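You operate a simulated robot arm through the tools that you are given. There is no shell and no other tool.

The job below is to be done with a simulated robot arm. You get a single attempt, and the scene is never put back.

## Task
Close the purple drain lever, refill the pot to about Max, reset, test lamps.
Fine: pot cap open for the fill; feed valve and cap end closed; isolator stays on; press no other button; leave the floor dry. Where these are worked on the way, their far stop is far enough and under half their travel is too little: pot cap.
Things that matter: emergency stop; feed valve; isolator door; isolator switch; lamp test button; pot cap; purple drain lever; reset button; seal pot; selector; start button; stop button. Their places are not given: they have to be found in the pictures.

Only the result counts: the job must be done as asked and must still hold three seconds after the hand-in. Knocking over, shifting, dropping, spilling or breaking anything else fails it. Lids that push on must go on centred and level and be pressed home; caps that screw on are set level and turned clockwise until they are tight.

## Robot
A 7-joint arm with a three-finger gripper, fixed in place. Base frame: the origin is at the foot of the arm, x ahead of it, y to its left, z up. Units: m, degrees, N and s.
Its first joint turns from -166.0 to 166.0 degrees. Payload 2.69 kg.
The tool frame sits at the grasp point between the pads (the TCP): z along the fingers, y along the line on which they close. The tips reach 0.03 m beyond it. The gripper opens to 0.128 m. The gripper's body begins 0.117 m behind the TCP.
Orientation is that of the tool frame in the base frame, as [roll, pitch, yaw] about the fixed x, y, z axes, in that order (R = Rz(yaw) Ry(pitch) Rx(roll)). With the fingers straight down and closing along the base's y, the tool's x points along the base's -x, its y along +y and its z along -z.

## Interface
- The arm moves only by the tool jog_arm. Its argument "rows" is a list of rows, each a list of 7 numbers: the shift along the tool's x, y, z in m, then the turn, a rotation vector about the tool's x, y, z in rad, then the finger opening in m, from 0 to 0.128. In form: [[x, y, z, wx, wy, wz, fingers], ...]. A call has 1 to 20 rows; each row shifts and turns the commanded pose from where the row before left it, along the tool's axes as they then stand. Rows are played at 5 a second. More than 0.05 m and 8.6 degrees between two rows, or a gripper value outside its range, and nothing of the call is played. A pose out of reach is approached as far as the arm can. The call stops where the force on the tool passes 90 N (or 10 N more than at its start, if that is more) or the arm is blocked; 0.2 s more then pass. Each finger halts on what it meets, pressing with about 26 N; the grip force reading is that of the motor and also rises with nothing between the fingers. The clock runs only during rows and for 0.2 s after the last one: add rows that do not move to give the fingers time. It gives the time, the measured TCP pose, the force on the tool (base axes), the opening and the grip force at its end, in the units of the frame above (readings bear some noise), with the torque about the TCP (base axes, N m) and any sound that the robot's microphone picked up.
- Cameras (640 x 400 px; columns grow to the right, rows downward): "scene" is fixed at [0.3999, -0.4988, 1.6151]; the picture's right is [0.86, -0.51, 0.00], its down [0.17, 0.29, -0.94] and it looks along [0.48, 0.81, 0.34] (base axes); focal length 214 px, centre (320, 200). "wrist" rides on the gripper at [0.058, 0.054, -0.131] in the tool frame; the picture's right is [-0.68, 0.74, 0.00], its down [-0.62, -0.57, -0.55] and it looks along [-0.40, -0.37, 0.84] (tool axes); focal length 234 px, centre (320, 200).
- grab_frame(camera): a new picture of that camera. It takes no simulated time.
- lift_body(by): slides the trunk up (or, below 0, down) by that many m; the arm rides with it, the base frame stays. It gives what a move gives, with no picture.
- probe_pixels(camera, pixels): for up to 12 pixels [column, row] of the newest picture of that camera ("zoom" is the newest enlarged one), the place [x, y, z] in the base frame of the surface seen there, good to about 0.002 m. It takes no simulated time.
- close_up(camera, box): a new picture of the part [left, top, right, bottom] of that camera's present view, enlarged. It takes no simulated time.
- close_job(): hands the job in; it is judged then, once.

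Leave the gripper open and the arm clear of the work at the hand-in unless told otherwise.

The tools are called after "Request:" as a command line: name --pt "numbers of a row" for each row, then --argument value for the rest, lists and objects as JSON in quotes. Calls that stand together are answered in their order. jog_arm: Moves the arm, as the interface text tells. Its arguments: {"type":"object","properties":{"rows":{"type":"array"}},"required":["rows"]} The other tools are called the same way: lift_body (by) slides the trunk up or down; grab_frame (camera) takes a picture; probe_pixels (camera, pixels) gives the place of the surface under pixels of a picture; close_up (camera, box) takes an enlarged picture of a part of a camera's view; close_job () hands the job in.

At the start:

```text
time_s: 0.0
position: [0.5866, -0.1625, 1.6567]
orientation: [-180.0, -0.1, -180.0]
ft_force: [-0.1, 0.2, 0.3]
moment: [0.01, -0.02, -0.01]
opening: 0.1279
finger_force: 0.1
trunk travel left (down, up): [-0.175, 0.175]
```

scene: 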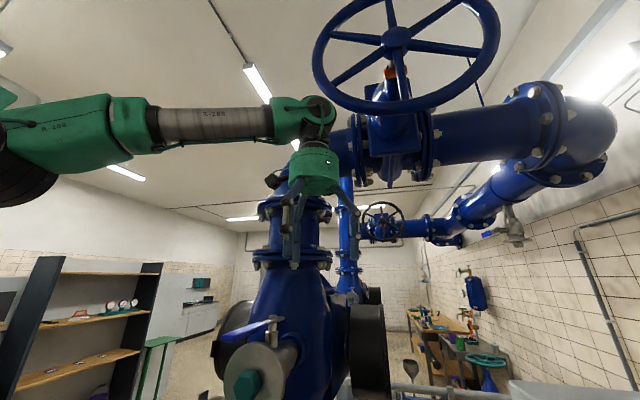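
wrist: 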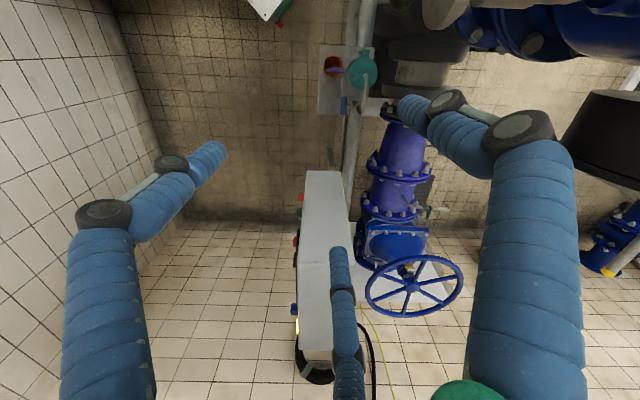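

I start with the scene: a pump room with large blue pipes in the scene camera. The wrist view shows a grey control box at about (325,270) with coloured items on its left edge, and a teal round object at (362,70). I'll enlarge both views.

Request:
close_up --camera "wrist" --box '[220, 0, 480, 160]'

Request:
close_up --camera "wrist" --box '[260, 150, 480, 400]'

Request:
close_up --camera "scene" --box '[380, 200, 640, 400]'

Request:
close_up --camera "scene" --box '[180, 160, 420, 400]'

```text
2.46 times, centred on (350, 80) of wrist
```

zoom: 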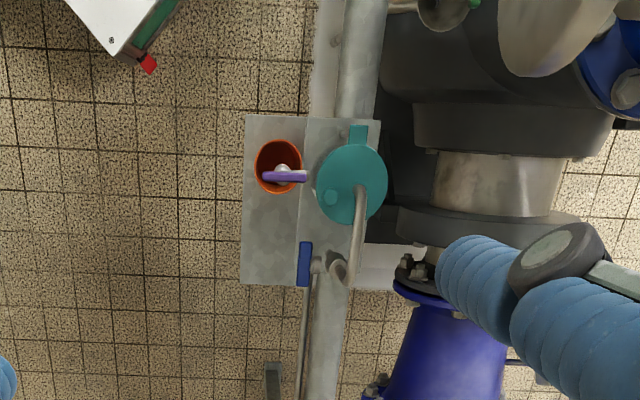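

```text
1.60 times, centred on (370, 275) of wrist
```

zoom: 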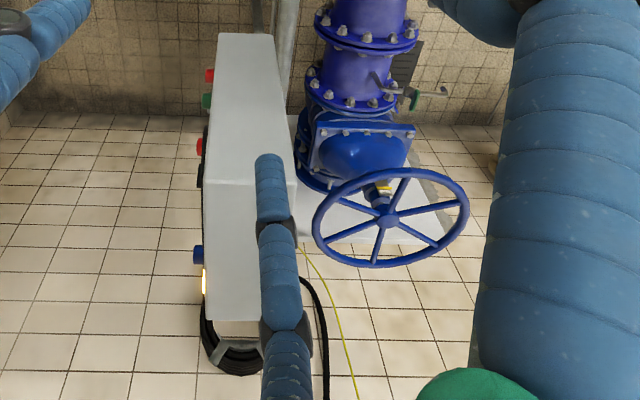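

```text
2.00 times, centred on (510, 300) of scene
```

zoom: 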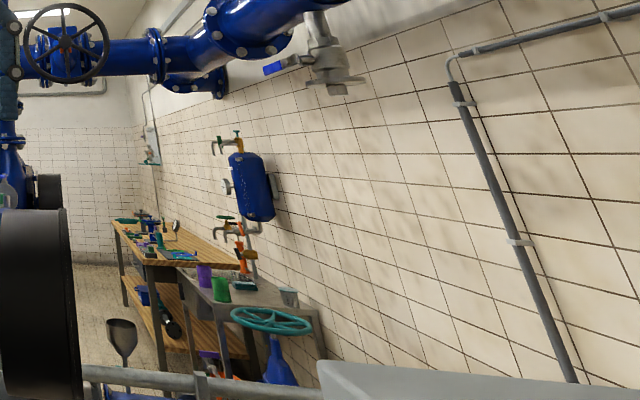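

```text
1.67 times, centred on (300, 280) of scene
```

zoom: 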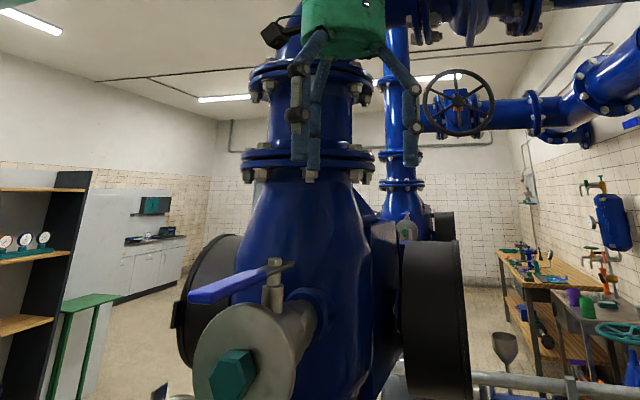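

I'll probe the items of the first zoom region again to get their places, after a fresh zoom on the pot area.

Request:
close_up --camera "wrist" --box '[300, 30, 420, 130]'

Request:
probe_pixels --camera "wrist" --pixels '[[362, 70], [333, 65], [345, 72], [345, 105], [326, 110], [301, 198], [297, 240], [295, 310], [320, 180], [320, 270], [276, 27], [262, 10]]'

Request:
probe_pixels --camera "scene" --pixels '[[245, 330], [247, 384], [500, 395], [430, 388], [400, 345], [410, 367], [477, 290], [493, 235], [487, 360], [185, 305], [270, 360], [360, 345]]'

```text
4.00 times, centred on (360, 80) of wrist
```

zoom: 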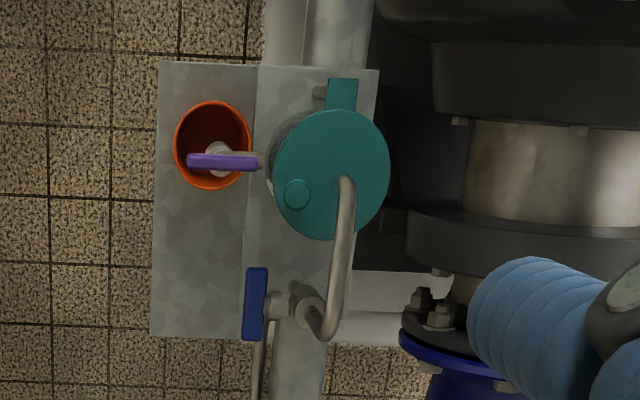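

```text
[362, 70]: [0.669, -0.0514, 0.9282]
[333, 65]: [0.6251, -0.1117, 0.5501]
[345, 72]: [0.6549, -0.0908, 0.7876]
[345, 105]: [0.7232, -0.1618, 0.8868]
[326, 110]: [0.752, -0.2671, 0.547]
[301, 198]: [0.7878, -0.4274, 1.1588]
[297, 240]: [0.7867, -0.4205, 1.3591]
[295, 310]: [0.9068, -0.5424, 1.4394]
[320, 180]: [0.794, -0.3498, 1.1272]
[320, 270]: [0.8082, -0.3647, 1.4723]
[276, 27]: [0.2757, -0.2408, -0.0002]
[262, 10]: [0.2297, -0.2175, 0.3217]
```

```text
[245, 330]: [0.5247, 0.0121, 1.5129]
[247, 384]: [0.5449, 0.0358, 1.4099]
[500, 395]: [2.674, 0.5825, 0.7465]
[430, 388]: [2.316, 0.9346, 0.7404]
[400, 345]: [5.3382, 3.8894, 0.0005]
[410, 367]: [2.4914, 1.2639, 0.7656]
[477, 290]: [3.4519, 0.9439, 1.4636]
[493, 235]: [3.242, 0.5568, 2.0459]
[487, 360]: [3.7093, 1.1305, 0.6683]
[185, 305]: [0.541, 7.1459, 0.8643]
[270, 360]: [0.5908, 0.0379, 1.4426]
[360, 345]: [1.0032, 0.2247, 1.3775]
```

The pot group sits near (0.67,-0.05,0.93), with the blue feed lever at (0.72,-0.16,0.89) and the purple lever near (0.65,-0.09,0.79). The control box is near x 0.79, y -0.4. I'll probe more of the box edges.

Request:
probe_pixels --camera "wrist" --pixels '[[305, 180], [325, 180], [340, 180], [303, 220], [345, 220], [303, 300], [330, 300], [306, 340], [325, 340], [294, 308], [295, 325], [310, 375]]'

Request:
close_up --camera "wrist" --box '[270, 160, 390, 390]'

```text
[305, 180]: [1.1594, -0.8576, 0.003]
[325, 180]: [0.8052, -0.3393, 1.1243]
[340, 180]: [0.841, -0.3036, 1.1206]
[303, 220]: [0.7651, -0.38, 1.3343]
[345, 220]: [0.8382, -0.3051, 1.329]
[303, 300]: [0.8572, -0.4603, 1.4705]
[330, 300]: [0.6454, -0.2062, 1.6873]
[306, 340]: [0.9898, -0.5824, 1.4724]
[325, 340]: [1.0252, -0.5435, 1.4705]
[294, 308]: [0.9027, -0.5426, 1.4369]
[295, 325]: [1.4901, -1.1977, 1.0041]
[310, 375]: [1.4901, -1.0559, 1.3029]
```

```text
1.74 times, centred on (330, 275) of wrist
```

zoom: 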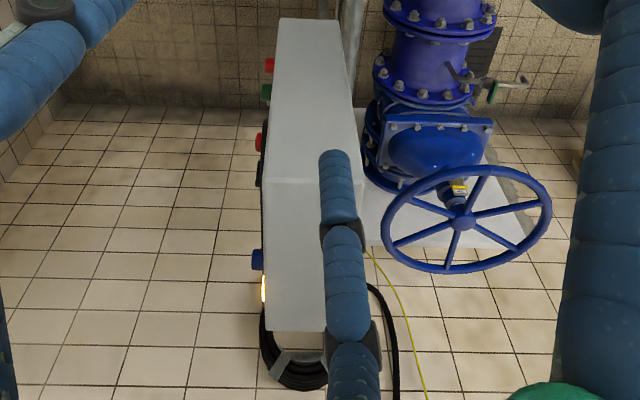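

The box front faces roughly (-0.7,-0.7) in base axes. Before moving, I check the gripper's own geometry in the wrist view: left column (110,300), right column (530,250), middle column (345,320).

Request:
probe_pixels --camera "wrist" --pixels '[[110, 300], [170, 165], [210, 155], [530, 250], [520, 130], [450, 100], [410, 108], [338, 255], [342, 300], [348, 340], [350, 390], [465, 390]]'

Request:
close_up --camera "scene" --box '[240, 80, 400, 280]'

```text
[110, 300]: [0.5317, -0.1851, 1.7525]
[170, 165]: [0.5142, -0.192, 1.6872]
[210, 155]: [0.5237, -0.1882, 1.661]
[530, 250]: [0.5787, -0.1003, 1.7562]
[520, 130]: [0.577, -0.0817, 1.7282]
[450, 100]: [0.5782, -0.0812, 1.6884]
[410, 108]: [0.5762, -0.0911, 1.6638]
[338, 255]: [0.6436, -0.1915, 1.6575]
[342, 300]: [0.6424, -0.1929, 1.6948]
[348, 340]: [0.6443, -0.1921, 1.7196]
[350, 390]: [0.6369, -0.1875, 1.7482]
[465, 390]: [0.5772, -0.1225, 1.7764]
```

```text
2.00 times, centred on (320, 180) of scene
```

zoom: 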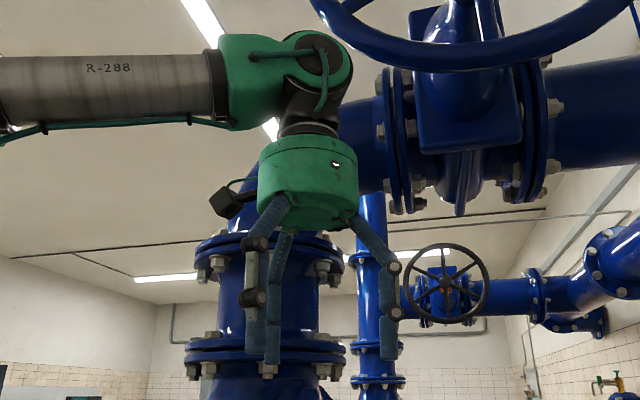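

The hand looks three-fingered. I'll close the fingers in free air to see how they look when shut.

Request:
jog_arm --pt "0 0 0 0 0 0 0.0" --pt "0 0 0 0 0 0 0.0" --pt "0 0 0 0 0 0 0.0" --pt "0 0 0 0 0 0 0.0"

Request:
grab_frame --camera "wrist"

Request:
close_up --camera "scene" --box '[240, 80, 400, 280]'

```text
time_s: 1.0
position: [0.5867, -0.1616, 1.6579]
orientation: [-179.9, 0.0, 179.9]
ft_force: [0.3, 0.0, 1.1]
moment: [0.0, -0.05, 0.01]
opening: 0.0023
finger_force: 26.2
trunk travel left (down, up): [-0.175, 0.175]
```

```text
taken
```

wrist: 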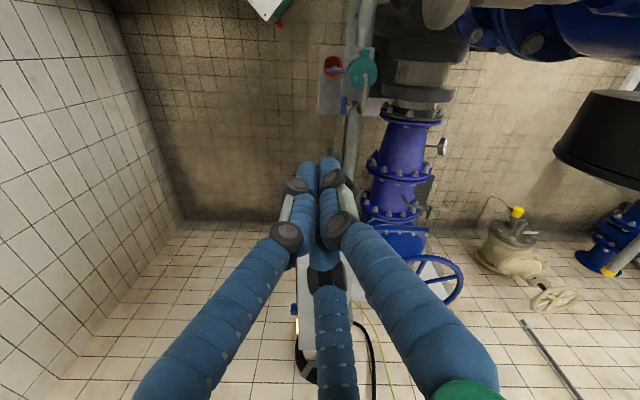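

```text
2.00 times, centred on (320, 180) of scene
```

zoom: 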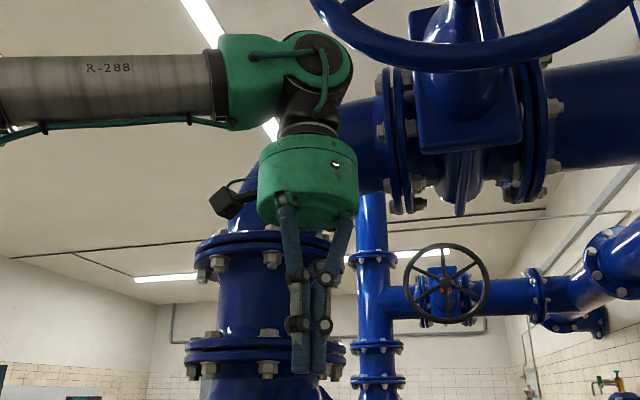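

Closed, the fingers form a compact poker. Now I move to the right (-y) away from the pipes and turn the hand about the vertical so I can look at the front of the control box.

Request:
jog_arm --pt "0.01 -0.04 0 0 0 0 0" --pt "0.01 -0.04 0 0 0 0 0" --pt "0.01 -0.04 0 0 0 0 0" --pt "0.01 -0.04 0 0 0 0 0" --pt "0.01 -0.04 0 0 0 0 0" --pt "0.01 -0.04 0 0 0 0 0" --pt "0.01 -0.04 0 0 0 0 0" --pt "0.01 -0.04 0 0 0 0 0" --pt "0.01 -0.04 0 0 0 0 0" --pt "0.01 -0.04 0 0 0 0 0"

Request:
jog_arm --pt "0 0 0 0 0 0.146 0" --pt "0 0 0 0 0 0.146 0" --pt "0 0 0 0 0 0.146 0" --pt "0 0 0 0 0 0.146 0" --pt "0 0 0 0 0 0.146 0" --pt "0 0 0 0 0 0.146 0" --pt "0 0 0 0 0 0.146 0" --pt "0 0 0 0 0 0.146 0" --pt "0 0 0 0 0 0.146 0" --pt "0 0 0 0 0 0.146 0" --pt "0 0 0 0 0 0.146 0"

Request:
grab_frame --camera "wrist"

Request:
grab_frame --camera "scene"

```text
time_s: 3.2
position: [0.4861, -0.5617, 1.654]
orientation: [179.9, 0.0, 180.0]
ft_force: [-0.5, 0.0, -1.3]
moment: [0.03, 0.03, 0.0]
opening: 0.0021
finger_force: 25.7
trunk travel left (down, up): [-0.175, 0.175]
```

```text
time_s: 5.6
position: [0.4867, -0.5621, 1.6572]
orientation: [180.0, 0.0, 87.7]
ft_force: [-0.1, -0.4, 0.0]
moment: [-0.01, -0.01, -0.01]
opening: 0.0021
finger_force: 25.9
trunk travel left (down, up): [-0.175, 0.175]
```

```text
taken
```

wrist: 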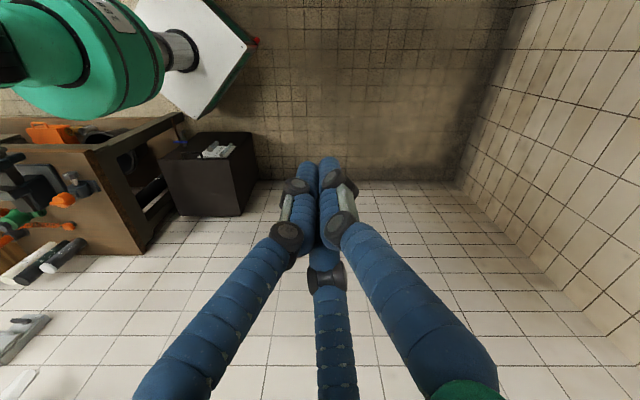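

```text
taken
```

scene: 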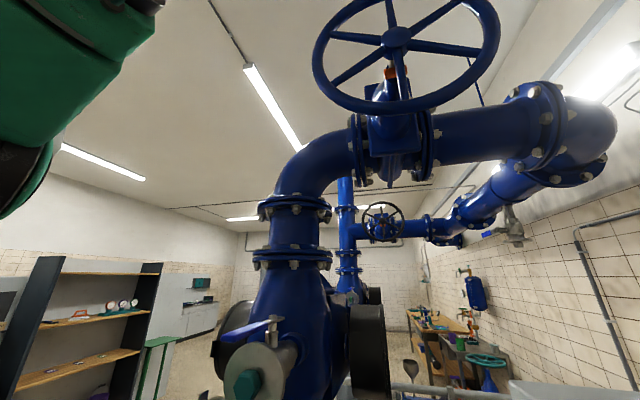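

The camera now faces back past the robot's own pedestal. I tilt the hand up so the tool points toward the box (+x,+y), in steps.

Request:
jog_arm --pt "0 0 0 -0.0968 0.105 0 0" --pt "0 0 0 -0.0968 0.105 0 0" --pt "0 0 0 -0.0968 0.105 0 0" --pt "0 0 0 -0.0968 0.105 0 0" --pt "0 0 0 -0.0968 0.105 0 0" --pt "0 0 0 -0.0968 0.105 0 0"

Request:
grab_frame --camera "wrist"

```text
time_s: 7.0
position: [0.4859, -0.5616, 1.6571]
orientation: [141.7, -33.7, 99.9]
ft_force: [-0.2, -0.4, -0.4]
moment: [0.02, -0.01, 0.03]
opening: 0.0021
finger_force: 26.0
trunk travel left (down, up): [-0.175, 0.175]
```

```text
taken
```

wrist: 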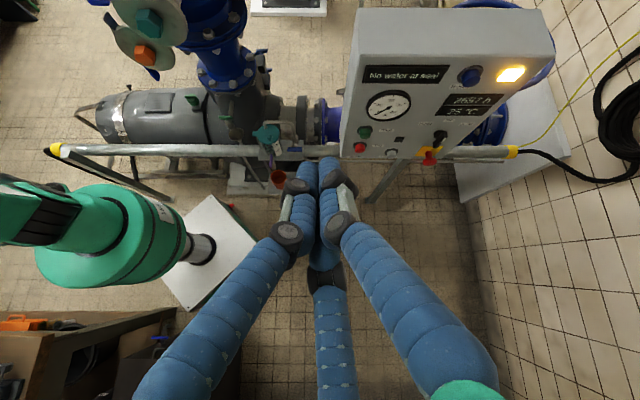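

Excellent: the panel front is visible at the top right, and the pot in the middle. I zoom on the panel and the pot.

Request:
close_up --camera "wrist" --box '[320, 0, 570, 190]'

Request:
close_up --camera "wrist" --box '[220, 90, 340, 200]'

Request:
close_up --camera "wrist" --box '[50, 0, 340, 200]'

Request:
probe_pixels --camera "wrist" --pixels '[[364, 131], [359, 147], [392, 153], [399, 139], [440, 136], [430, 155], [470, 76], [510, 75], [385, 105], [356, 60], [540, 60], [440, 100]]'

```text
2.11 times, centred on (445, 95) of wrist
```

zoom: 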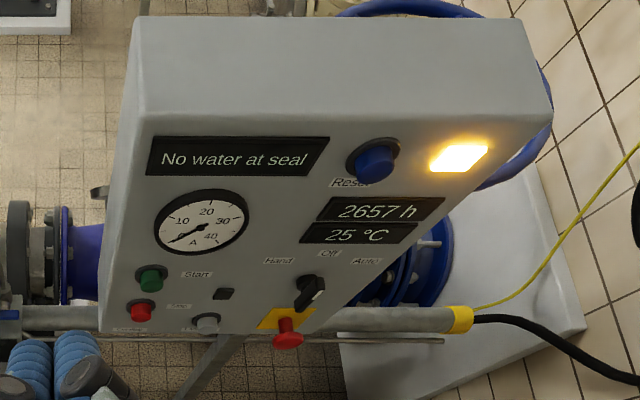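

```text
3.64 times, centred on (280, 145) of wrist
```

zoom: 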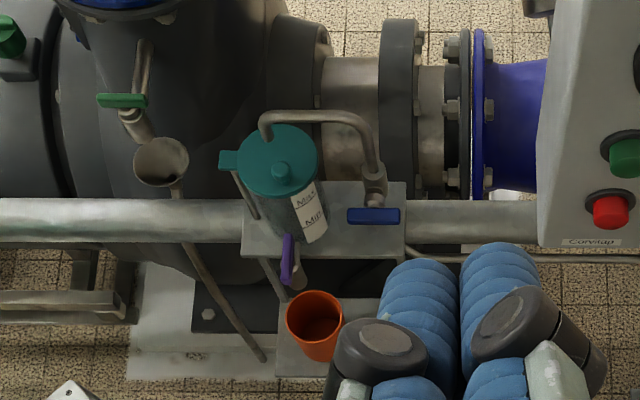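

```text
2.00 times, centred on (195, 100) of wrist
```

zoom: 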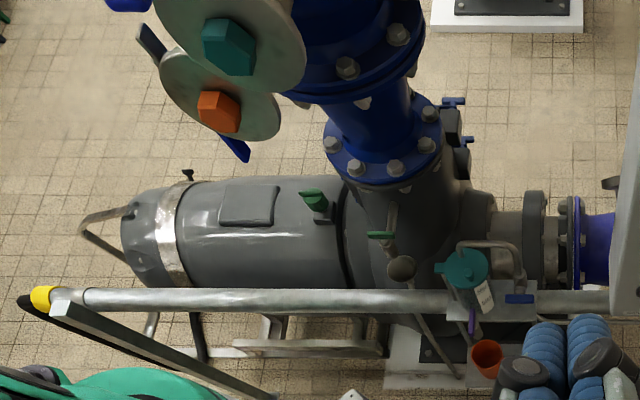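

```text
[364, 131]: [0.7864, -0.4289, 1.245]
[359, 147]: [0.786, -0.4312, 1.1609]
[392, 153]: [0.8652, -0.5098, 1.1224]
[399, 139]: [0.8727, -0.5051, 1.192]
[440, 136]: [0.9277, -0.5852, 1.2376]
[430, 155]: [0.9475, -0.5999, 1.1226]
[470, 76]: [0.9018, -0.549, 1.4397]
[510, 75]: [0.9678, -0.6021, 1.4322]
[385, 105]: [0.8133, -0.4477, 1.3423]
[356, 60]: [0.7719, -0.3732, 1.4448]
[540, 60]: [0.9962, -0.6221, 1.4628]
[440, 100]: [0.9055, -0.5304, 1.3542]
```

I can read the panel: "No water at seal", Reset (blue), Start (green), Stop (red), selector Hand/Off/Auto, emergency stop on yellow. Some small labels (near 392,153 and 399,139) are unclear. I tilt further for a more frontal view.

Request:
jog_arm --pt "0 0 0 -0.0968 0.105 0 0" --pt "0 0 0 -0.0968 0.105 0 0" --pt "0 0 0 -0.0968 0.105 0 0" --pt "0 0 0 -0.0968 0.105 0 0" --pt "0 0 0 -0.0968 0.105 0 0"

Request:
grab_frame --camera "wrist"

```text
time_s: 8.2
position: [0.4859, -0.5498, 1.6496]
orientation: [90.2, -47.0, 134.6]
ft_force: [-0.5, 1.8, 2.4]
moment: [-0.19, 0.16, -0.21]
opening: 0.0023
finger_force: 26.0
out of reach, approached as far as the arm can: row 5
trunk travel left (down, up): [-0.175, 0.175]
```

```text
taken
```

wrist: 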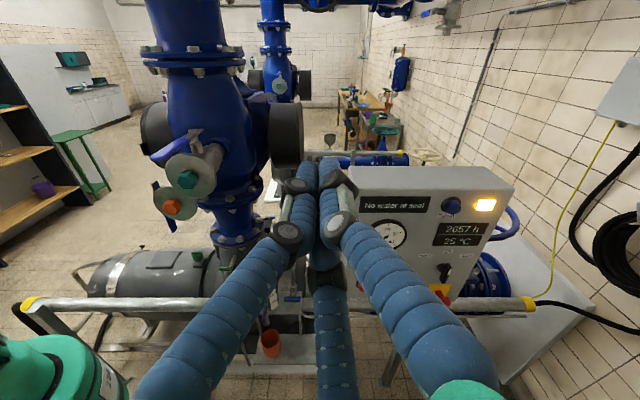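

The last row was just beyond reach at this height. With the tool horizontal toward the panel, I go straight down about 0.32 m (tool direction (-0.735,-0.678,0)) to get a level view.

Request:
jog_arm --pt "-0.0294 -0.0271 0 0 0 0 0" --pt "-0.0294 -0.0271 0 0 0 0 0" --pt "-0.0294 -0.0271 0 0 0 0 0" --pt "-0.0294 -0.0271 0 0 0 0 0" --pt "-0.0294 -0.0271 0 0 0 0 0" --pt "-0.0294 -0.0271 0 0 0 0 0" --pt "-0.0294 -0.0271 0 0 0 0 0" --pt "-0.0294 -0.0271 0 0 0 0 0"

Request:
grab_frame --camera "wrist"

```text
time_s: 10.0
position: [0.4876, -0.5562, 1.325]
orientation: [89.9, -47.3, 135.3]
ft_force: [0.1, 0.4, 0.3]
moment: [0.0, 0.01, 0.01]
opening: 0.0021
finger_force: 25.4
trunk travel left (down, up): [-0.175, 0.175]
```

```text
taken
```

wrist: 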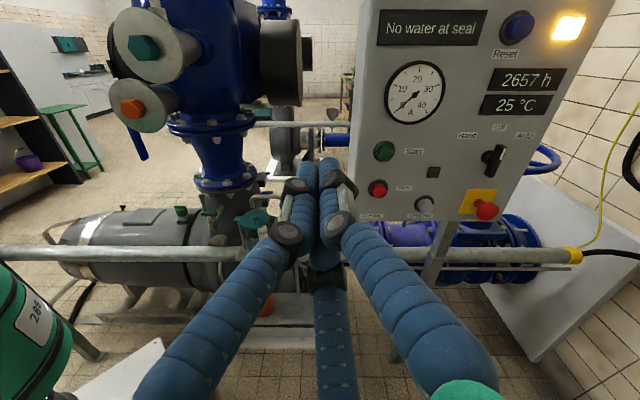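

The panel is now frontal. I zoom in to read all labels and see the isolator parts.

Request:
close_up --camera "wrist" --box '[350, 120, 550, 240]'

Request:
probe_pixels --camera "zoom" --pixels '[[105, 103], [88, 220], [240, 270], [265, 165], [440, 140], [430, 290], [340, 180], [60, 300], [200, 310], [150, 180], [505, 120], [320, 310]]'

Request:
close_up --camera "wrist" --box '[350, 0, 620, 130]'

Request:
probe_pixels --camera "wrist" --pixels '[[517, 27], [500, 30], [535, 30], [570, 27], [425, 30], [590, 50], [370, 20], [360, 210], [500, 226], [585, 10], [550, 55], [470, 70]]'

```text
3.20 times, centred on (450, 180) of wrist
```

zoom: 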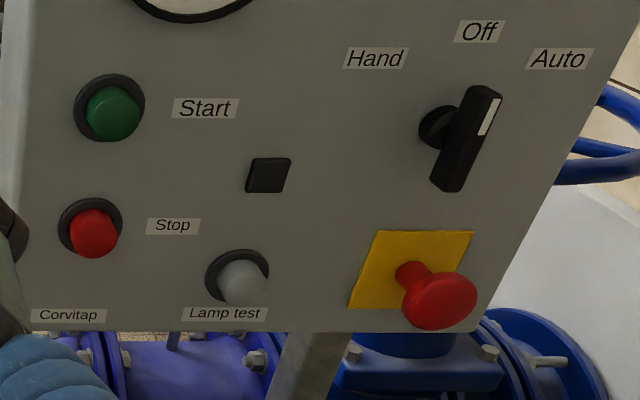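

```text
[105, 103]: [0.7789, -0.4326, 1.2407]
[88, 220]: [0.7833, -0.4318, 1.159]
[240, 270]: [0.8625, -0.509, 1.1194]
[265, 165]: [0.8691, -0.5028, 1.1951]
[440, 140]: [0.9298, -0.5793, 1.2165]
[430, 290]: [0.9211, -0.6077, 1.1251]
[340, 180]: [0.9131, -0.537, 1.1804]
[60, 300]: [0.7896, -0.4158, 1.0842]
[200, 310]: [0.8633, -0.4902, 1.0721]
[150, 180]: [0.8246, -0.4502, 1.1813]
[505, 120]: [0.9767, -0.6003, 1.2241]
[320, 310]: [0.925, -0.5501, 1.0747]
```

```text
2.37 times, centred on (485, 65) of wrist
```

zoom: 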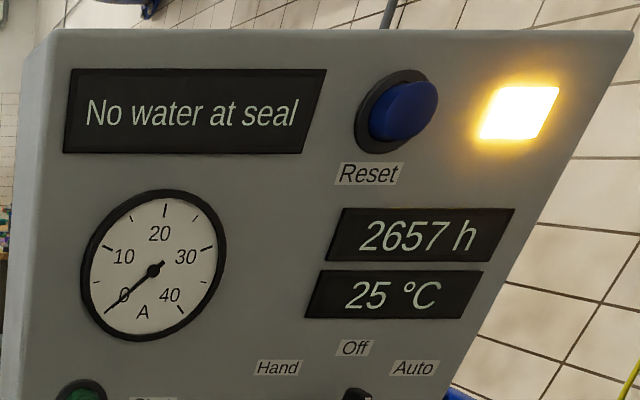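

```text
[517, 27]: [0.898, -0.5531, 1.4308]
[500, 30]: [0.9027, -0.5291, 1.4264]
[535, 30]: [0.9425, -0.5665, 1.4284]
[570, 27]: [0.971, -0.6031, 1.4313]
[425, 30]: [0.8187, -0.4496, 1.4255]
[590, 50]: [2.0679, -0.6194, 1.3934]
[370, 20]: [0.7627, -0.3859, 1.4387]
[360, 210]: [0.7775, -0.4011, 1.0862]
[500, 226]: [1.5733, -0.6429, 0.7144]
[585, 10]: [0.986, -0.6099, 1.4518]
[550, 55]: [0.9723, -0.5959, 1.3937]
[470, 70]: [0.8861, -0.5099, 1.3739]
```

All labels are readable: Lamp test (grey, near (0.8625,-0.509,1.119)), Reset (0.898,-0.553,1.431), emergency stop, Start, Stop, selector. The panel plane is x+y≈0.376 facing (-0.7,-0.7). Next I look at the pot: I shift left, down and forward.

Request:
jog_arm --pt "-0.0188 -0.0288 0.0167 0 0 0 0" --pt "-0.0188 -0.0288 0.0167 0 0 0 0" --pt "-0.0188 -0.0288 0.0167 0 0 0 0" --pt "-0.0188 -0.0288 0.0167 0 0 0 0" --pt "-0.0188 -0.0288 0.0167 0 0 0 0" --pt "-0.0188 -0.0288 0.0167 0 0 0 0"

Request:
grab_frame --camera "wrist"

Request:
close_up --camera "wrist" --box '[190, 120, 350, 240]'

```text
time_s: 11.4
position: [0.5229, -0.4484, 1.1251]
orientation: [89.9, -47.3, 135.3]
ft_force: [1.2, 0.0, 0.2]
moment: [-0.01, 0.02, -0.03]
opening: 0.0022
finger_force: 25.8
trunk travel left (down, up): [-0.175, 0.175]
```

```text
taken
```

wrist: 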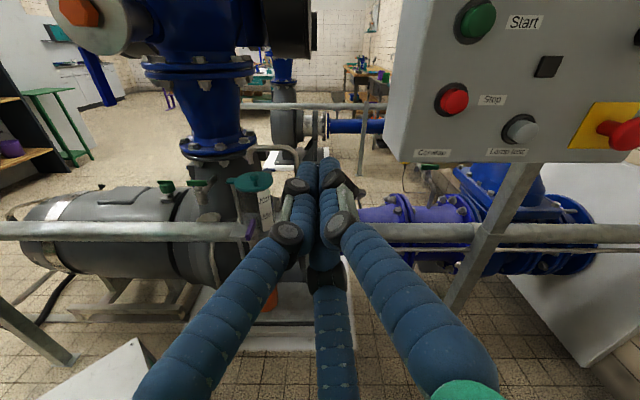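

```text
3.33 times, centred on (270, 180) of wrist
```

zoom: 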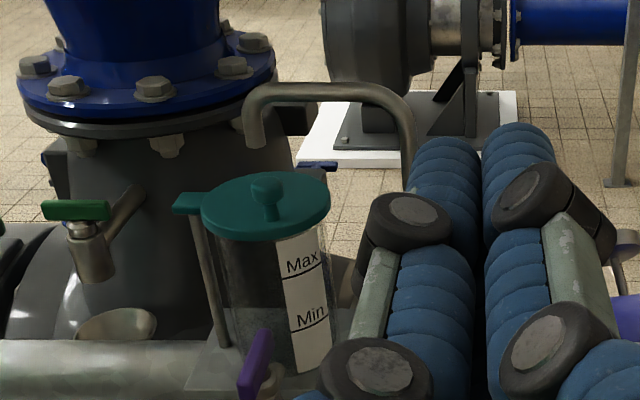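

I see a clear pot with Max/Min marks, an empty-looking body, a teal lid with a knob and a tab to a post on its left, the gooseneck outlet over it, and the purple lever below in front. I shift right and closer for an unobstructed view.

Request:
jog_arm --pt "-0.0228 0.0063 0.02 0 0 0 0" --pt "-0.0228 0.0063 0.02 0 0 0 0" --pt "-0.0228 0.0063 0.02 0 0 0 0" --pt "-0.0228 0.0063 0.02 0 0 0 0"

Request:
close_up --camera "wrist" --box '[100, 90, 300, 240]'

Request:
grab_frame --camera "wrist"

```text
time_s: 12.4
position: [0.6372, -0.4474, 1.0762]
orientation: [89.8, -47.4, 135.2]
ft_force: [0.1, 0.4, 0.2]
moment: [-0.01, 0.03, -0.04]
opening: 0.0023
finger_force: 25.8
trunk travel left (down, up): [-0.175, 0.175]
```

```text
2.67 times, centred on (200, 165) of wrist
```

zoom: 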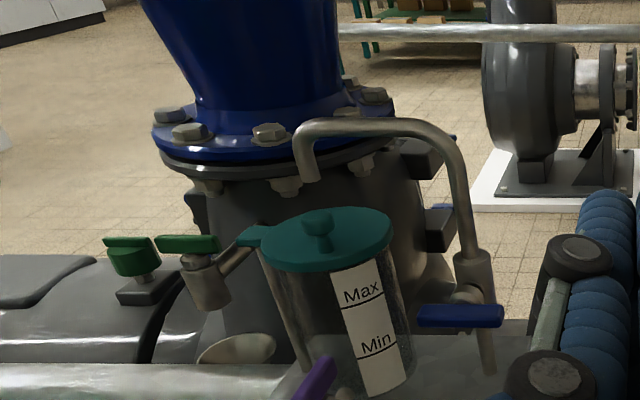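

```text
taken
```

wrist: 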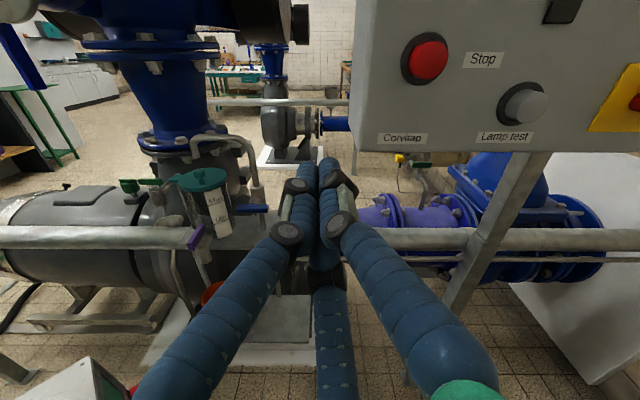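

Good view. I probe the lid knob, rim, hinge tab/post, gooseneck outlet, blue feed lever and purple lever.

Request:
close_up --camera "wrist" --box '[150, 130, 290, 300]'

Request:
probe_pixels --camera "wrist" --pixels '[[219, 174], [219, 181], [200, 186], [245, 178], [225, 189], [186, 181], [203, 200], [215, 156], [247, 150], [260, 207], [283, 208], [200, 240]]'

Request:
probe_pixels --camera "zoom" --pixels '[[320, 222], [320, 247], [390, 240], [265, 250], [250, 238], [310, 175], [425, 315], [495, 318], [470, 290], [300, 370], [325, 370], [290, 300]]'

```text
2.35 times, centred on (220, 215) of wrist
```

zoom: 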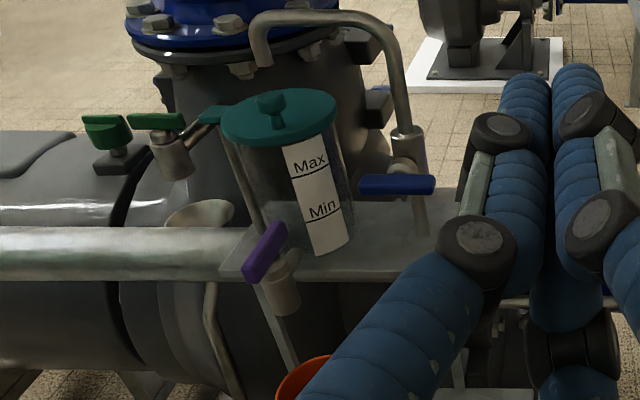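

```text
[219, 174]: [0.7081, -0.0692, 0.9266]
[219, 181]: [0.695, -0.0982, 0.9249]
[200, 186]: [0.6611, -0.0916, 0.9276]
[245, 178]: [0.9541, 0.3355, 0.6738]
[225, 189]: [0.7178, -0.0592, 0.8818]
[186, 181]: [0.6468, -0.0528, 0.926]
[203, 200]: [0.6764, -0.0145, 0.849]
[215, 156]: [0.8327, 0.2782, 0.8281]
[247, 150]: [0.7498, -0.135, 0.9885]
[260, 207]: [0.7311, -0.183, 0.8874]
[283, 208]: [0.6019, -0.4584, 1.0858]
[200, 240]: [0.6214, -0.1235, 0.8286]
```

```text
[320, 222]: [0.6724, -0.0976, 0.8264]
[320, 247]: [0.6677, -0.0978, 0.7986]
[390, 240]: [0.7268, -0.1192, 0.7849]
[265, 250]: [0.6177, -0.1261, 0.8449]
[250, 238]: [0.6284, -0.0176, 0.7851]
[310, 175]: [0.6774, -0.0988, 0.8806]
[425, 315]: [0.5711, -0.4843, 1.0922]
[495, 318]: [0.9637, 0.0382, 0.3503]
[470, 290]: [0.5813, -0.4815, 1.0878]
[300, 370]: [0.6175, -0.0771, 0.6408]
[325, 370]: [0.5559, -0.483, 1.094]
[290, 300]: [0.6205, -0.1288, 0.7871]
```

I re-probe with this newest zoom's coordinates: knob (270,103), lid rim, tab (207,115), gooseneck outlet (262,60), blue lever (365,185)-(430,183), stem (400,165), purple lever (250,275)-(280,228), stem (280,260).

Request:
probe_pixels --camera "zoom" --pixels '[[270, 98], [270, 110], [226, 112], [333, 105], [280, 93], [275, 140], [207, 115], [240, 180], [262, 60], [268, 20], [405, 120], [362, 184]]'

Request:
probe_pixels --camera "zoom" --pixels '[[395, 184], [432, 183], [404, 165], [250, 275], [265, 252], [281, 228], [282, 262], [285, 300], [240, 265], [310, 160], [325, 208], [320, 365]]'

```text
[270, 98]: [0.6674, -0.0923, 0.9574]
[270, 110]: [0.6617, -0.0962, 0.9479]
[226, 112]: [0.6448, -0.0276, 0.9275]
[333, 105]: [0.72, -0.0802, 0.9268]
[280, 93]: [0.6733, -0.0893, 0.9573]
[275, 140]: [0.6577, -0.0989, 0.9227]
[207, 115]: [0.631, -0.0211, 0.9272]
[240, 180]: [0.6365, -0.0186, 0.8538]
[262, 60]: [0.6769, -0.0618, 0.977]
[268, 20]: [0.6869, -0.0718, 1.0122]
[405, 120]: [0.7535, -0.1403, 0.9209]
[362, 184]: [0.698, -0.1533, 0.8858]
```

```text
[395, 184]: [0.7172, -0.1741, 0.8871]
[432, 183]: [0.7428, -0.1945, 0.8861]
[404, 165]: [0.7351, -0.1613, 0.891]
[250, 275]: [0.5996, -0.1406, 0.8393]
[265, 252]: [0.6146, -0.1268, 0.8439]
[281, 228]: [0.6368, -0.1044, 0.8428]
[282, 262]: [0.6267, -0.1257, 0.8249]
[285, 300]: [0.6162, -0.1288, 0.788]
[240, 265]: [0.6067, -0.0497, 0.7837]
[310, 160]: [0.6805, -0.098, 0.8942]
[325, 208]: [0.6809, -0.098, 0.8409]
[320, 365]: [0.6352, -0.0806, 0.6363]
```

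Reading in panel-aligned axes (s to the right along (0.7,-0.7), n inward along (0.7,0.7)):
- The lid centre is at about s .52, n .44, with a vertical post on its left at s .463. It should swivel about the post.
- The knob is at s .538, n .41, z .957. The outlet is right above the lid.
- The blue lever lies horizontal, across its vertical pipe, so it is closed.
- The purple lever lies along n, along the drain pipe, so it is open.

Next I move in front of the pot for a closer look at the purple lever.

Request:
jog_arm --pt "-0.005 -0.0379 0.011 0 0 0 0" --pt "-0.005 -0.0379 0.011 0 0 0 0" --pt "-0.005 -0.0379 0.011 0 0 0 0" --pt "-0.005 -0.0379 0.011 0 0 0 0" --pt "-0.005 -0.0379 0.011 0 0 0 0" --pt "-0.005 -0.0379 0.011 0 0 0 0"

Request:
grab_frame --camera "wrist"

Request:
close_up --camera "wrist" --box '[180, 60, 420, 220]'

```text
time_s: 13.8
position: [0.5774, -0.2977, 0.8976]
orientation: [89.8, -47.4, 135.3]
ft_force: [0.6, 0.2, 0.2]
moment: [-0.05, -0.01, 0.04]
opening: 0.0022
finger_force: 26.0
trunk travel left (down, up): [-0.175, 0.175]
```

```text
taken
```

wrist: 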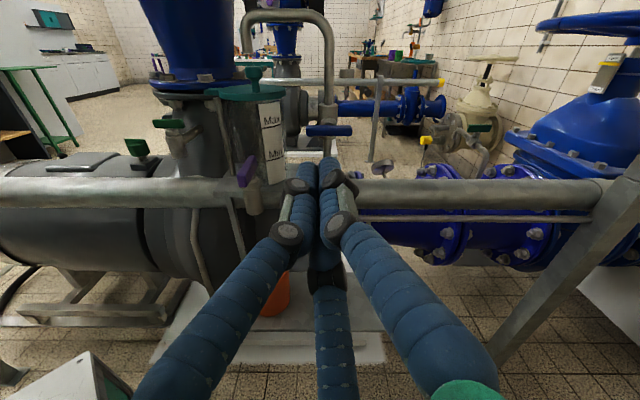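

```text
2.50 times, centred on (300, 140) of wrist
```

zoom: 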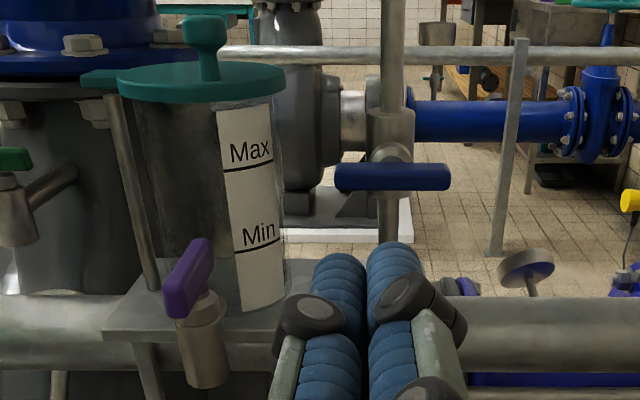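

Clear view: purple bar on top of a vertical drain cock, inline with its pipe (open). I probe the exact outlines of the purple bar, blue bar and the Max/Min lines.

Request:
probe_pixels --camera "zoom" --pixels '[[178, 295], [195, 265], [205, 245], [178, 310], [212, 295], [205, 330], [250, 165], [260, 245], [340, 178], [392, 178], [448, 178], [395, 150]]'

Request:
probe_pixels --camera "zoom" --pixels '[[205, 35], [193, 35], [220, 35], [205, 22], [207, 70], [100, 78], [118, 85], [284, 72], [200, 97], [125, 150], [205, 360], [150, 310]]'

```text
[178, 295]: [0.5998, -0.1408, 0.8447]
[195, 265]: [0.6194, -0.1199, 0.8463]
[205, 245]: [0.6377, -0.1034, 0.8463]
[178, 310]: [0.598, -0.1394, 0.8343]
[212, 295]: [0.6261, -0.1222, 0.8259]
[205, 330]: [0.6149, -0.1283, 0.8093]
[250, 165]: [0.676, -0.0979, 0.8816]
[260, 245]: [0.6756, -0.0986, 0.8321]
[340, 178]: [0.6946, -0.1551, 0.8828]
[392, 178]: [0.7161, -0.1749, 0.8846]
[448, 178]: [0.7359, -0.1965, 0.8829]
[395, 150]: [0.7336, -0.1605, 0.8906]
```

```text
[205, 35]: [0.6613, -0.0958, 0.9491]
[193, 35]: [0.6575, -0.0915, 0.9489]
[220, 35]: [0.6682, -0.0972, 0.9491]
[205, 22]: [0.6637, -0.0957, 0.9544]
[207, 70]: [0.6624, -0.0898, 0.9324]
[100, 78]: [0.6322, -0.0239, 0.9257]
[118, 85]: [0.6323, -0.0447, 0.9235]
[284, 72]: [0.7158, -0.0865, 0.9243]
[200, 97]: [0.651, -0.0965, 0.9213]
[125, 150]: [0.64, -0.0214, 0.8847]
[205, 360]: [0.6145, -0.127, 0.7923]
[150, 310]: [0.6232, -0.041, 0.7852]
```

The bar runs n .325–.378 at s .524, z ≈.83–.846, pivot n ≈.351. I bring the closed fingertips to its right side, level with the front end.

Request:
jog_arm --pt "-0.0022 -0.0386 0 0 0 0 0" --pt "-0.0022 -0.0386 0 0 0 0 0" --pt "0 0 0.03 0 0 0 0" --pt "0 0 0.03 0 0 0 0" --pt "0 0 0.03 0 0 0 0"

Request:
close_up --camera "wrist" --box '[180, 60, 420, 220]'

```text
time_s: 15.0
position: [0.6042, -0.1952, 0.8447]
orientation: [89.9, -47.3, 135.3]
ft_force: [0.6, -0.3, -0.3]
moment: [0.01, 0.03, -0.02]
opening: 0.0022
finger_force: 26.2
trunk travel left (down, up): [-0.175, 0.175]
```

```text
2.50 times, centred on (300, 140) of wrist
```

zoom: 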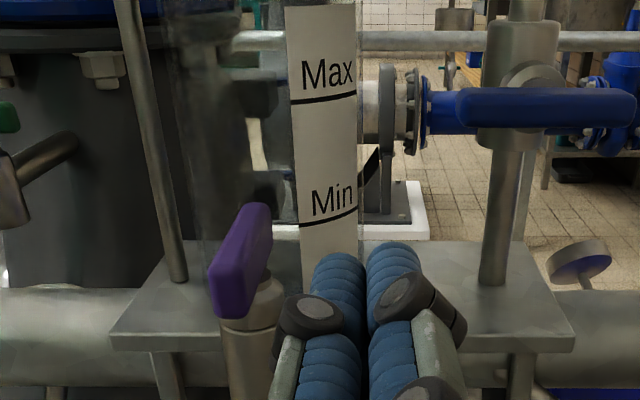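

I check where the fingertips really are relative to the purple bar by probing their surfaces.

Request:
probe_pixels --camera "zoom" --pixels '[[340, 258], [388, 248], [320, 275], [410, 265], [338, 280], [392, 285], [300, 310], [265, 240], [270, 265], [222, 290], [240, 300], [250, 230]]'

```text
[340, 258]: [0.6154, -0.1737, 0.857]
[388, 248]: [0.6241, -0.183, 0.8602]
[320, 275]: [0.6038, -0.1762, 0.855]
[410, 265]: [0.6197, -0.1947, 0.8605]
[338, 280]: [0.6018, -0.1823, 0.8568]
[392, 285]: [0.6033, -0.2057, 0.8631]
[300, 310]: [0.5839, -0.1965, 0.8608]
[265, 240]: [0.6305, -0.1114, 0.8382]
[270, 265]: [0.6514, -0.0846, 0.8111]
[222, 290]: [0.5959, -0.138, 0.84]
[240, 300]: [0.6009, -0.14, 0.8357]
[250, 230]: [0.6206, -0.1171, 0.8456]
```

The tip cluster spans s .550–.578. I move in slightly, then push left on the bar's front end, following an arc.

Request:
jog_arm --pt "0 0 0.016 0 0 0 0" --pt "0.0068 -0.0074 0 0 0 0 0" --pt "0.0068 -0.0074 0 0 0 0 0" --pt "0.0068 -0.0074 0 0 0 0 0" --pt "0.0034 -0.0037 0.001 0 0 0 0"

Request:
close_up --camera "wrist" --box '[180, 60, 420, 220]'

```text
time_s: 16.2
position: [0.5917, -0.1575, 0.848]
orientation: [89.7, -47.0, 135.4]
ft_force: [5.3, -3.0, 19.4]
moment: [0.56, -0.13, -0.27]
opening: 0.0023
finger_force: 26.3
trunk travel left (down, up): [-0.175, 0.175]
```

```text
2.50 times, centred on (300, 140) of wrist
```

zoom: 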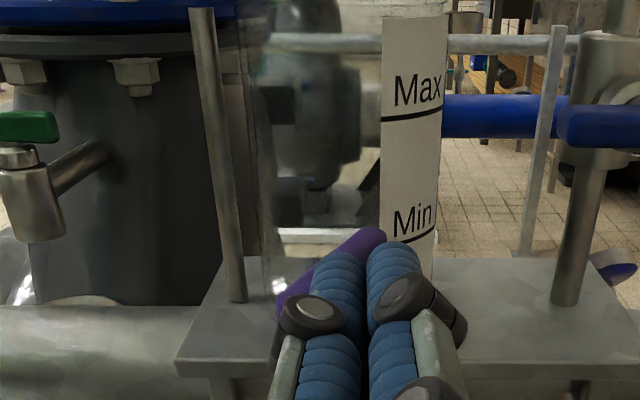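

The purple bar is turning (its front end has swung left, about 45°). There is about 19 N upward force on the tips, so I lift 3 mm and continue the arc.

Request:
jog_arm --pt "0.0022 0.002 0 0 0 0 0" --pt "0.0041 -0.0044 0.004 0 0 0 0" --pt "0.0034 -0.0037 0.004 0 0 0 0" --pt "0.0014 -0.0015 0.004 0 0 0 0"

Request:
close_up --camera "wrist" --box '[180, 60, 420, 220]'

```text
time_s: 17.2
position: [0.5909, -0.1445, 0.8515]
orientation: [89.5, -46.9, 135.3]
ft_force: [-15.4, -73.3, 45.9]
moment: [0.45, -0.18, -1.52]
opening: 0.0024
finger_force: 26.0
trunk travel left (down, up): [-0.175, 0.175]
```

```text
2.50 times, centred on (300, 140) of wrist
```

zoom: 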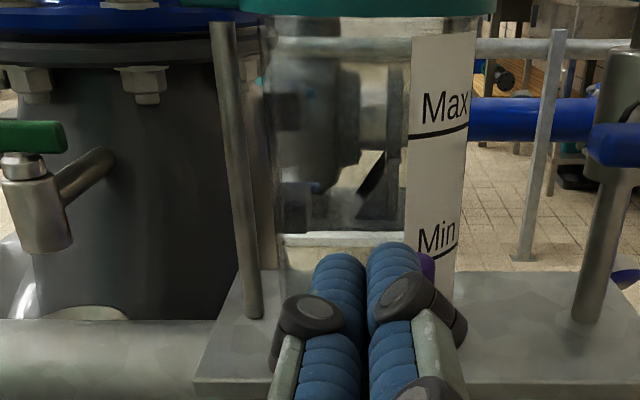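

The force has jumped to about 75 N, so the bar is likely on its stop. I back straight out to relieve it and look.

Request:
jog_arm --pt "0 0 -0.015 0 0 0 0" --pt "0 0 -0.03 0 0 0 0" --pt "0.01 0.009 -0.04 0 0 0 0" --pt "0.02 0.018 -0.03 0 0 0 0"

Request:
close_up --camera "wrist" --box '[180, 60, 420, 220]'

```text
time_s: 18.2
position: [0.5076, -0.2203, 0.8862]
orientation: [89.9, -47.5, 135.4]
ft_force: [0.0, -0.5, -0.4]
moment: [0.02, -0.05, 0.05]
opening: 0.0022
finger_force: 26.3
trunk travel left (down, up): [-0.175, 0.175]
```

```text
2.50 times, centred on (300, 140) of wrist
```

zoom: 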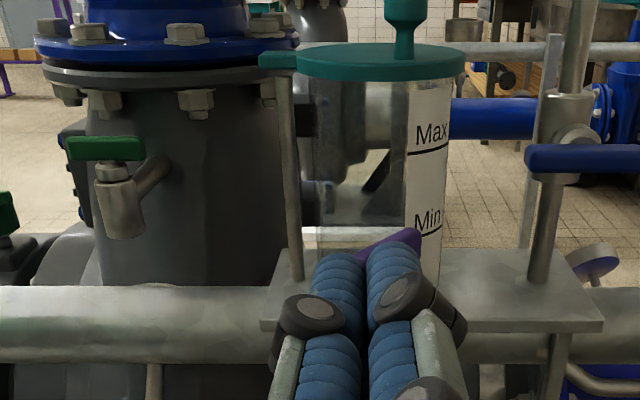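

The tips hide the bar. I raise and shift right for a clear look.

Request:
jog_arm --pt "-0.0203 0.0221 0 0 0 0 0" --pt "-0.0203 0.0221 0 0 0 0 0" --pt "0.015 0.0135 0 0 0 0 0" --pt "0.015 0.0135 0 0 0 0 0"

Request:
close_up --camera "wrist" --box '[180, 80, 340, 200]'

```text
time_s: 19.2
position: [0.5515, -0.2635, 0.9288]
orientation: [89.9, -47.4, 135.3]
ft_force: [0.0, -0.7, -0.4]
moment: [0.01, -0.03, 0.0]
opening: 0.0021
finger_force: 26.0
trunk travel left (down, up): [-0.175, 0.175]
```

```text
3.33 times, centred on (260, 140) of wrist
```

zoom: 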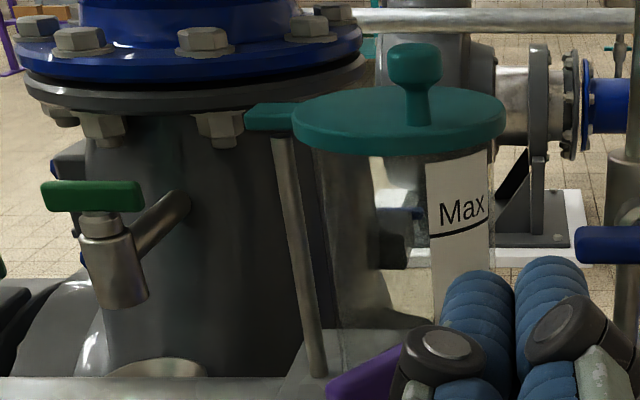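

The bar is still behind the fingers; I retreat further back and to the right.

Request:
jog_arm --pt "-0.0203 0.0221 -0.03 0 0 0 0" --pt "-0.0203 0.0221 -0.03 0 0 0 0" --pt "-0.0203 0.0221 0 0 0 0 0"

Request:
close_up --camera "wrist" --box '[180, 80, 340, 200]'

```text
time_s: 20.0
position: [0.5694, -0.3699, 0.927]
orientation: [89.8, -47.3, 135.3]
ft_force: [-0.4, -0.2, -0.4]
moment: [0.01, 0.05, 0.01]
opening: 0.0024
finger_force: 26.0
trunk travel left (down, up): [-0.175, 0.175]
```

```text
3.33 times, centred on (260, 140) of wrist
```

zoom: 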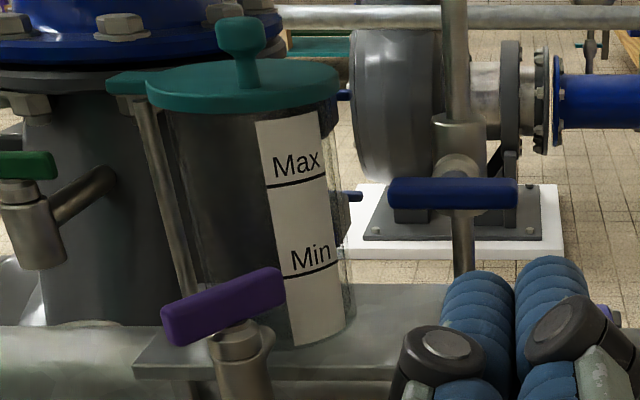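

Request:
probe_pixels --camera "zoom" --pixels '[[175, 305], [195, 298], [225, 290], [250, 282], [272, 274], [280, 285], [165, 320], [190, 330], [240, 345], [235, 310]]'

```text
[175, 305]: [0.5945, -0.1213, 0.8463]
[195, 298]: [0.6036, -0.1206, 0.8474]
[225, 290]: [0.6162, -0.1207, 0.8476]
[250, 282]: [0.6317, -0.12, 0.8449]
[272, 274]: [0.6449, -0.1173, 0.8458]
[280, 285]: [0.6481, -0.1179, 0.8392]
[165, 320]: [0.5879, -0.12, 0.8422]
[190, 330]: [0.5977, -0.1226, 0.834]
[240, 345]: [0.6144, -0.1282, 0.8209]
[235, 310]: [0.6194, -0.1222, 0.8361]
```

The bar now lies along base x: it has turned about 45° clockwise, and my wide tips jammed across the pivot. I'll now push its left end (s .50) straight inward (+n), with the tips centred at s .494, left of the pivot.

Request:
jog_arm --pt "0.01144 -0.0357 0 0 0 0 0" --pt "0.01144 -0.0357 0 0 0 0 0" --pt "0.01144 -0.0357 0 0 0 0 0" --pt "0.01144 -0.0357 0 0 0 0 0" --pt "0.01144 -0.0357 0 0 0 0 0" --pt "0 0 0.032 0 0 0 0" --pt "0 0 0.032 0 0 0 0" --pt "0 0 0.032 0 0 0 0" --pt "0 0 0.028 0 0 0 0"

Request:
close_up --camera "wrist" --box '[240, 80, 440, 220]'

```text
time_s: 22.0
position: [0.539, -0.1621, 0.8495]
orientation: [89.9, -47.3, 135.3]
ft_force: [1.1, 0.2, -0.4]
moment: [-0.01, -0.03, -0.02]
opening: 0.0021
finger_force: 25.7
trunk travel left (down, up): [-0.175, 0.175]
```

```text
2.86 times, centred on (340, 150) of wrist
```

zoom: 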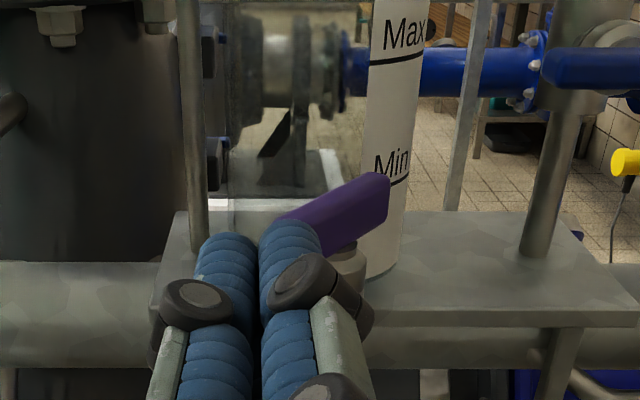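

Well placed, with the tips at the left end and clear of the pivot. I push inward in small steps.

Request:
jog_arm --pt "0 0 0.012 0 0 0 0" --pt "0 0 0.012 0 0 0 0" --pt "0 0 0.008 0 0 0 0" --pt "0 0 0.006 0 0 0 0" --pt "0 0 0.006 0 0 0 0"

Request:
close_up --camera "wrist" --box '[240, 80, 440, 220]'

```text
time_s: 23.2
position: [0.5725, -0.1306, 0.8504]
orientation: [89.9, -47.2, 135.2]
ft_force: [0.7, -0.4, -0.9]
moment: [-0.01, 0.01, 0.01]
opening: 0.0023
finger_force: 25.5
trunk travel left (down, up): [-0.175, 0.175]
```

```text
2.86 times, centred on (340, 150) of wrist
```

zoom: 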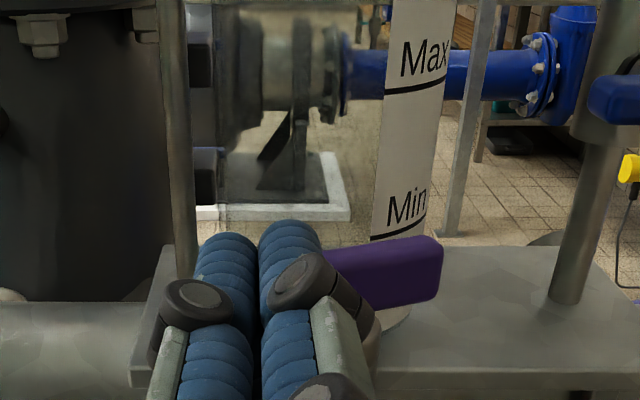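

The bar is now almost crosswise and moves freely. I push a few more millimetres until the stop is felt.

Request:
jog_arm --pt "0 0 0.003 0 0 0 0" --pt "0 0 0.003 0 0 0 0"

Request:
close_up --camera "wrist" --box '[240, 80, 440, 220]'

Request:
probe_pixels --camera "zoom" --pixels '[[340, 262], [360, 256], [400, 245], [430, 245], [330, 285], [380, 280], [430, 280]]'

```text
time_s: 23.8
position: [0.5752, -0.1252, 0.849]
orientation: [89.9, -47.2, 135.3]
ft_force: [-0.7, 1.2, -0.1]
moment: [0.02, -0.03, -0.01]
opening: 0.0019
finger_force: 25.6
trunk travel left (down, up): [-0.175, 0.175]
```

```text
2.86 times, centred on (340, 150) of wrist
```

zoom: 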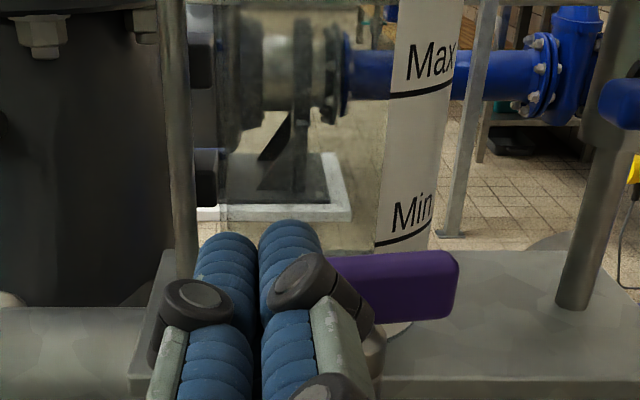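

```text
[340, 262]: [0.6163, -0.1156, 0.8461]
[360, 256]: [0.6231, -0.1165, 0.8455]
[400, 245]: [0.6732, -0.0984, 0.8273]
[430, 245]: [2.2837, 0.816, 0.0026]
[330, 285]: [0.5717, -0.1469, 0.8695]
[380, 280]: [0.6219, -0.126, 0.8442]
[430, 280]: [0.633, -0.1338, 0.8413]
```

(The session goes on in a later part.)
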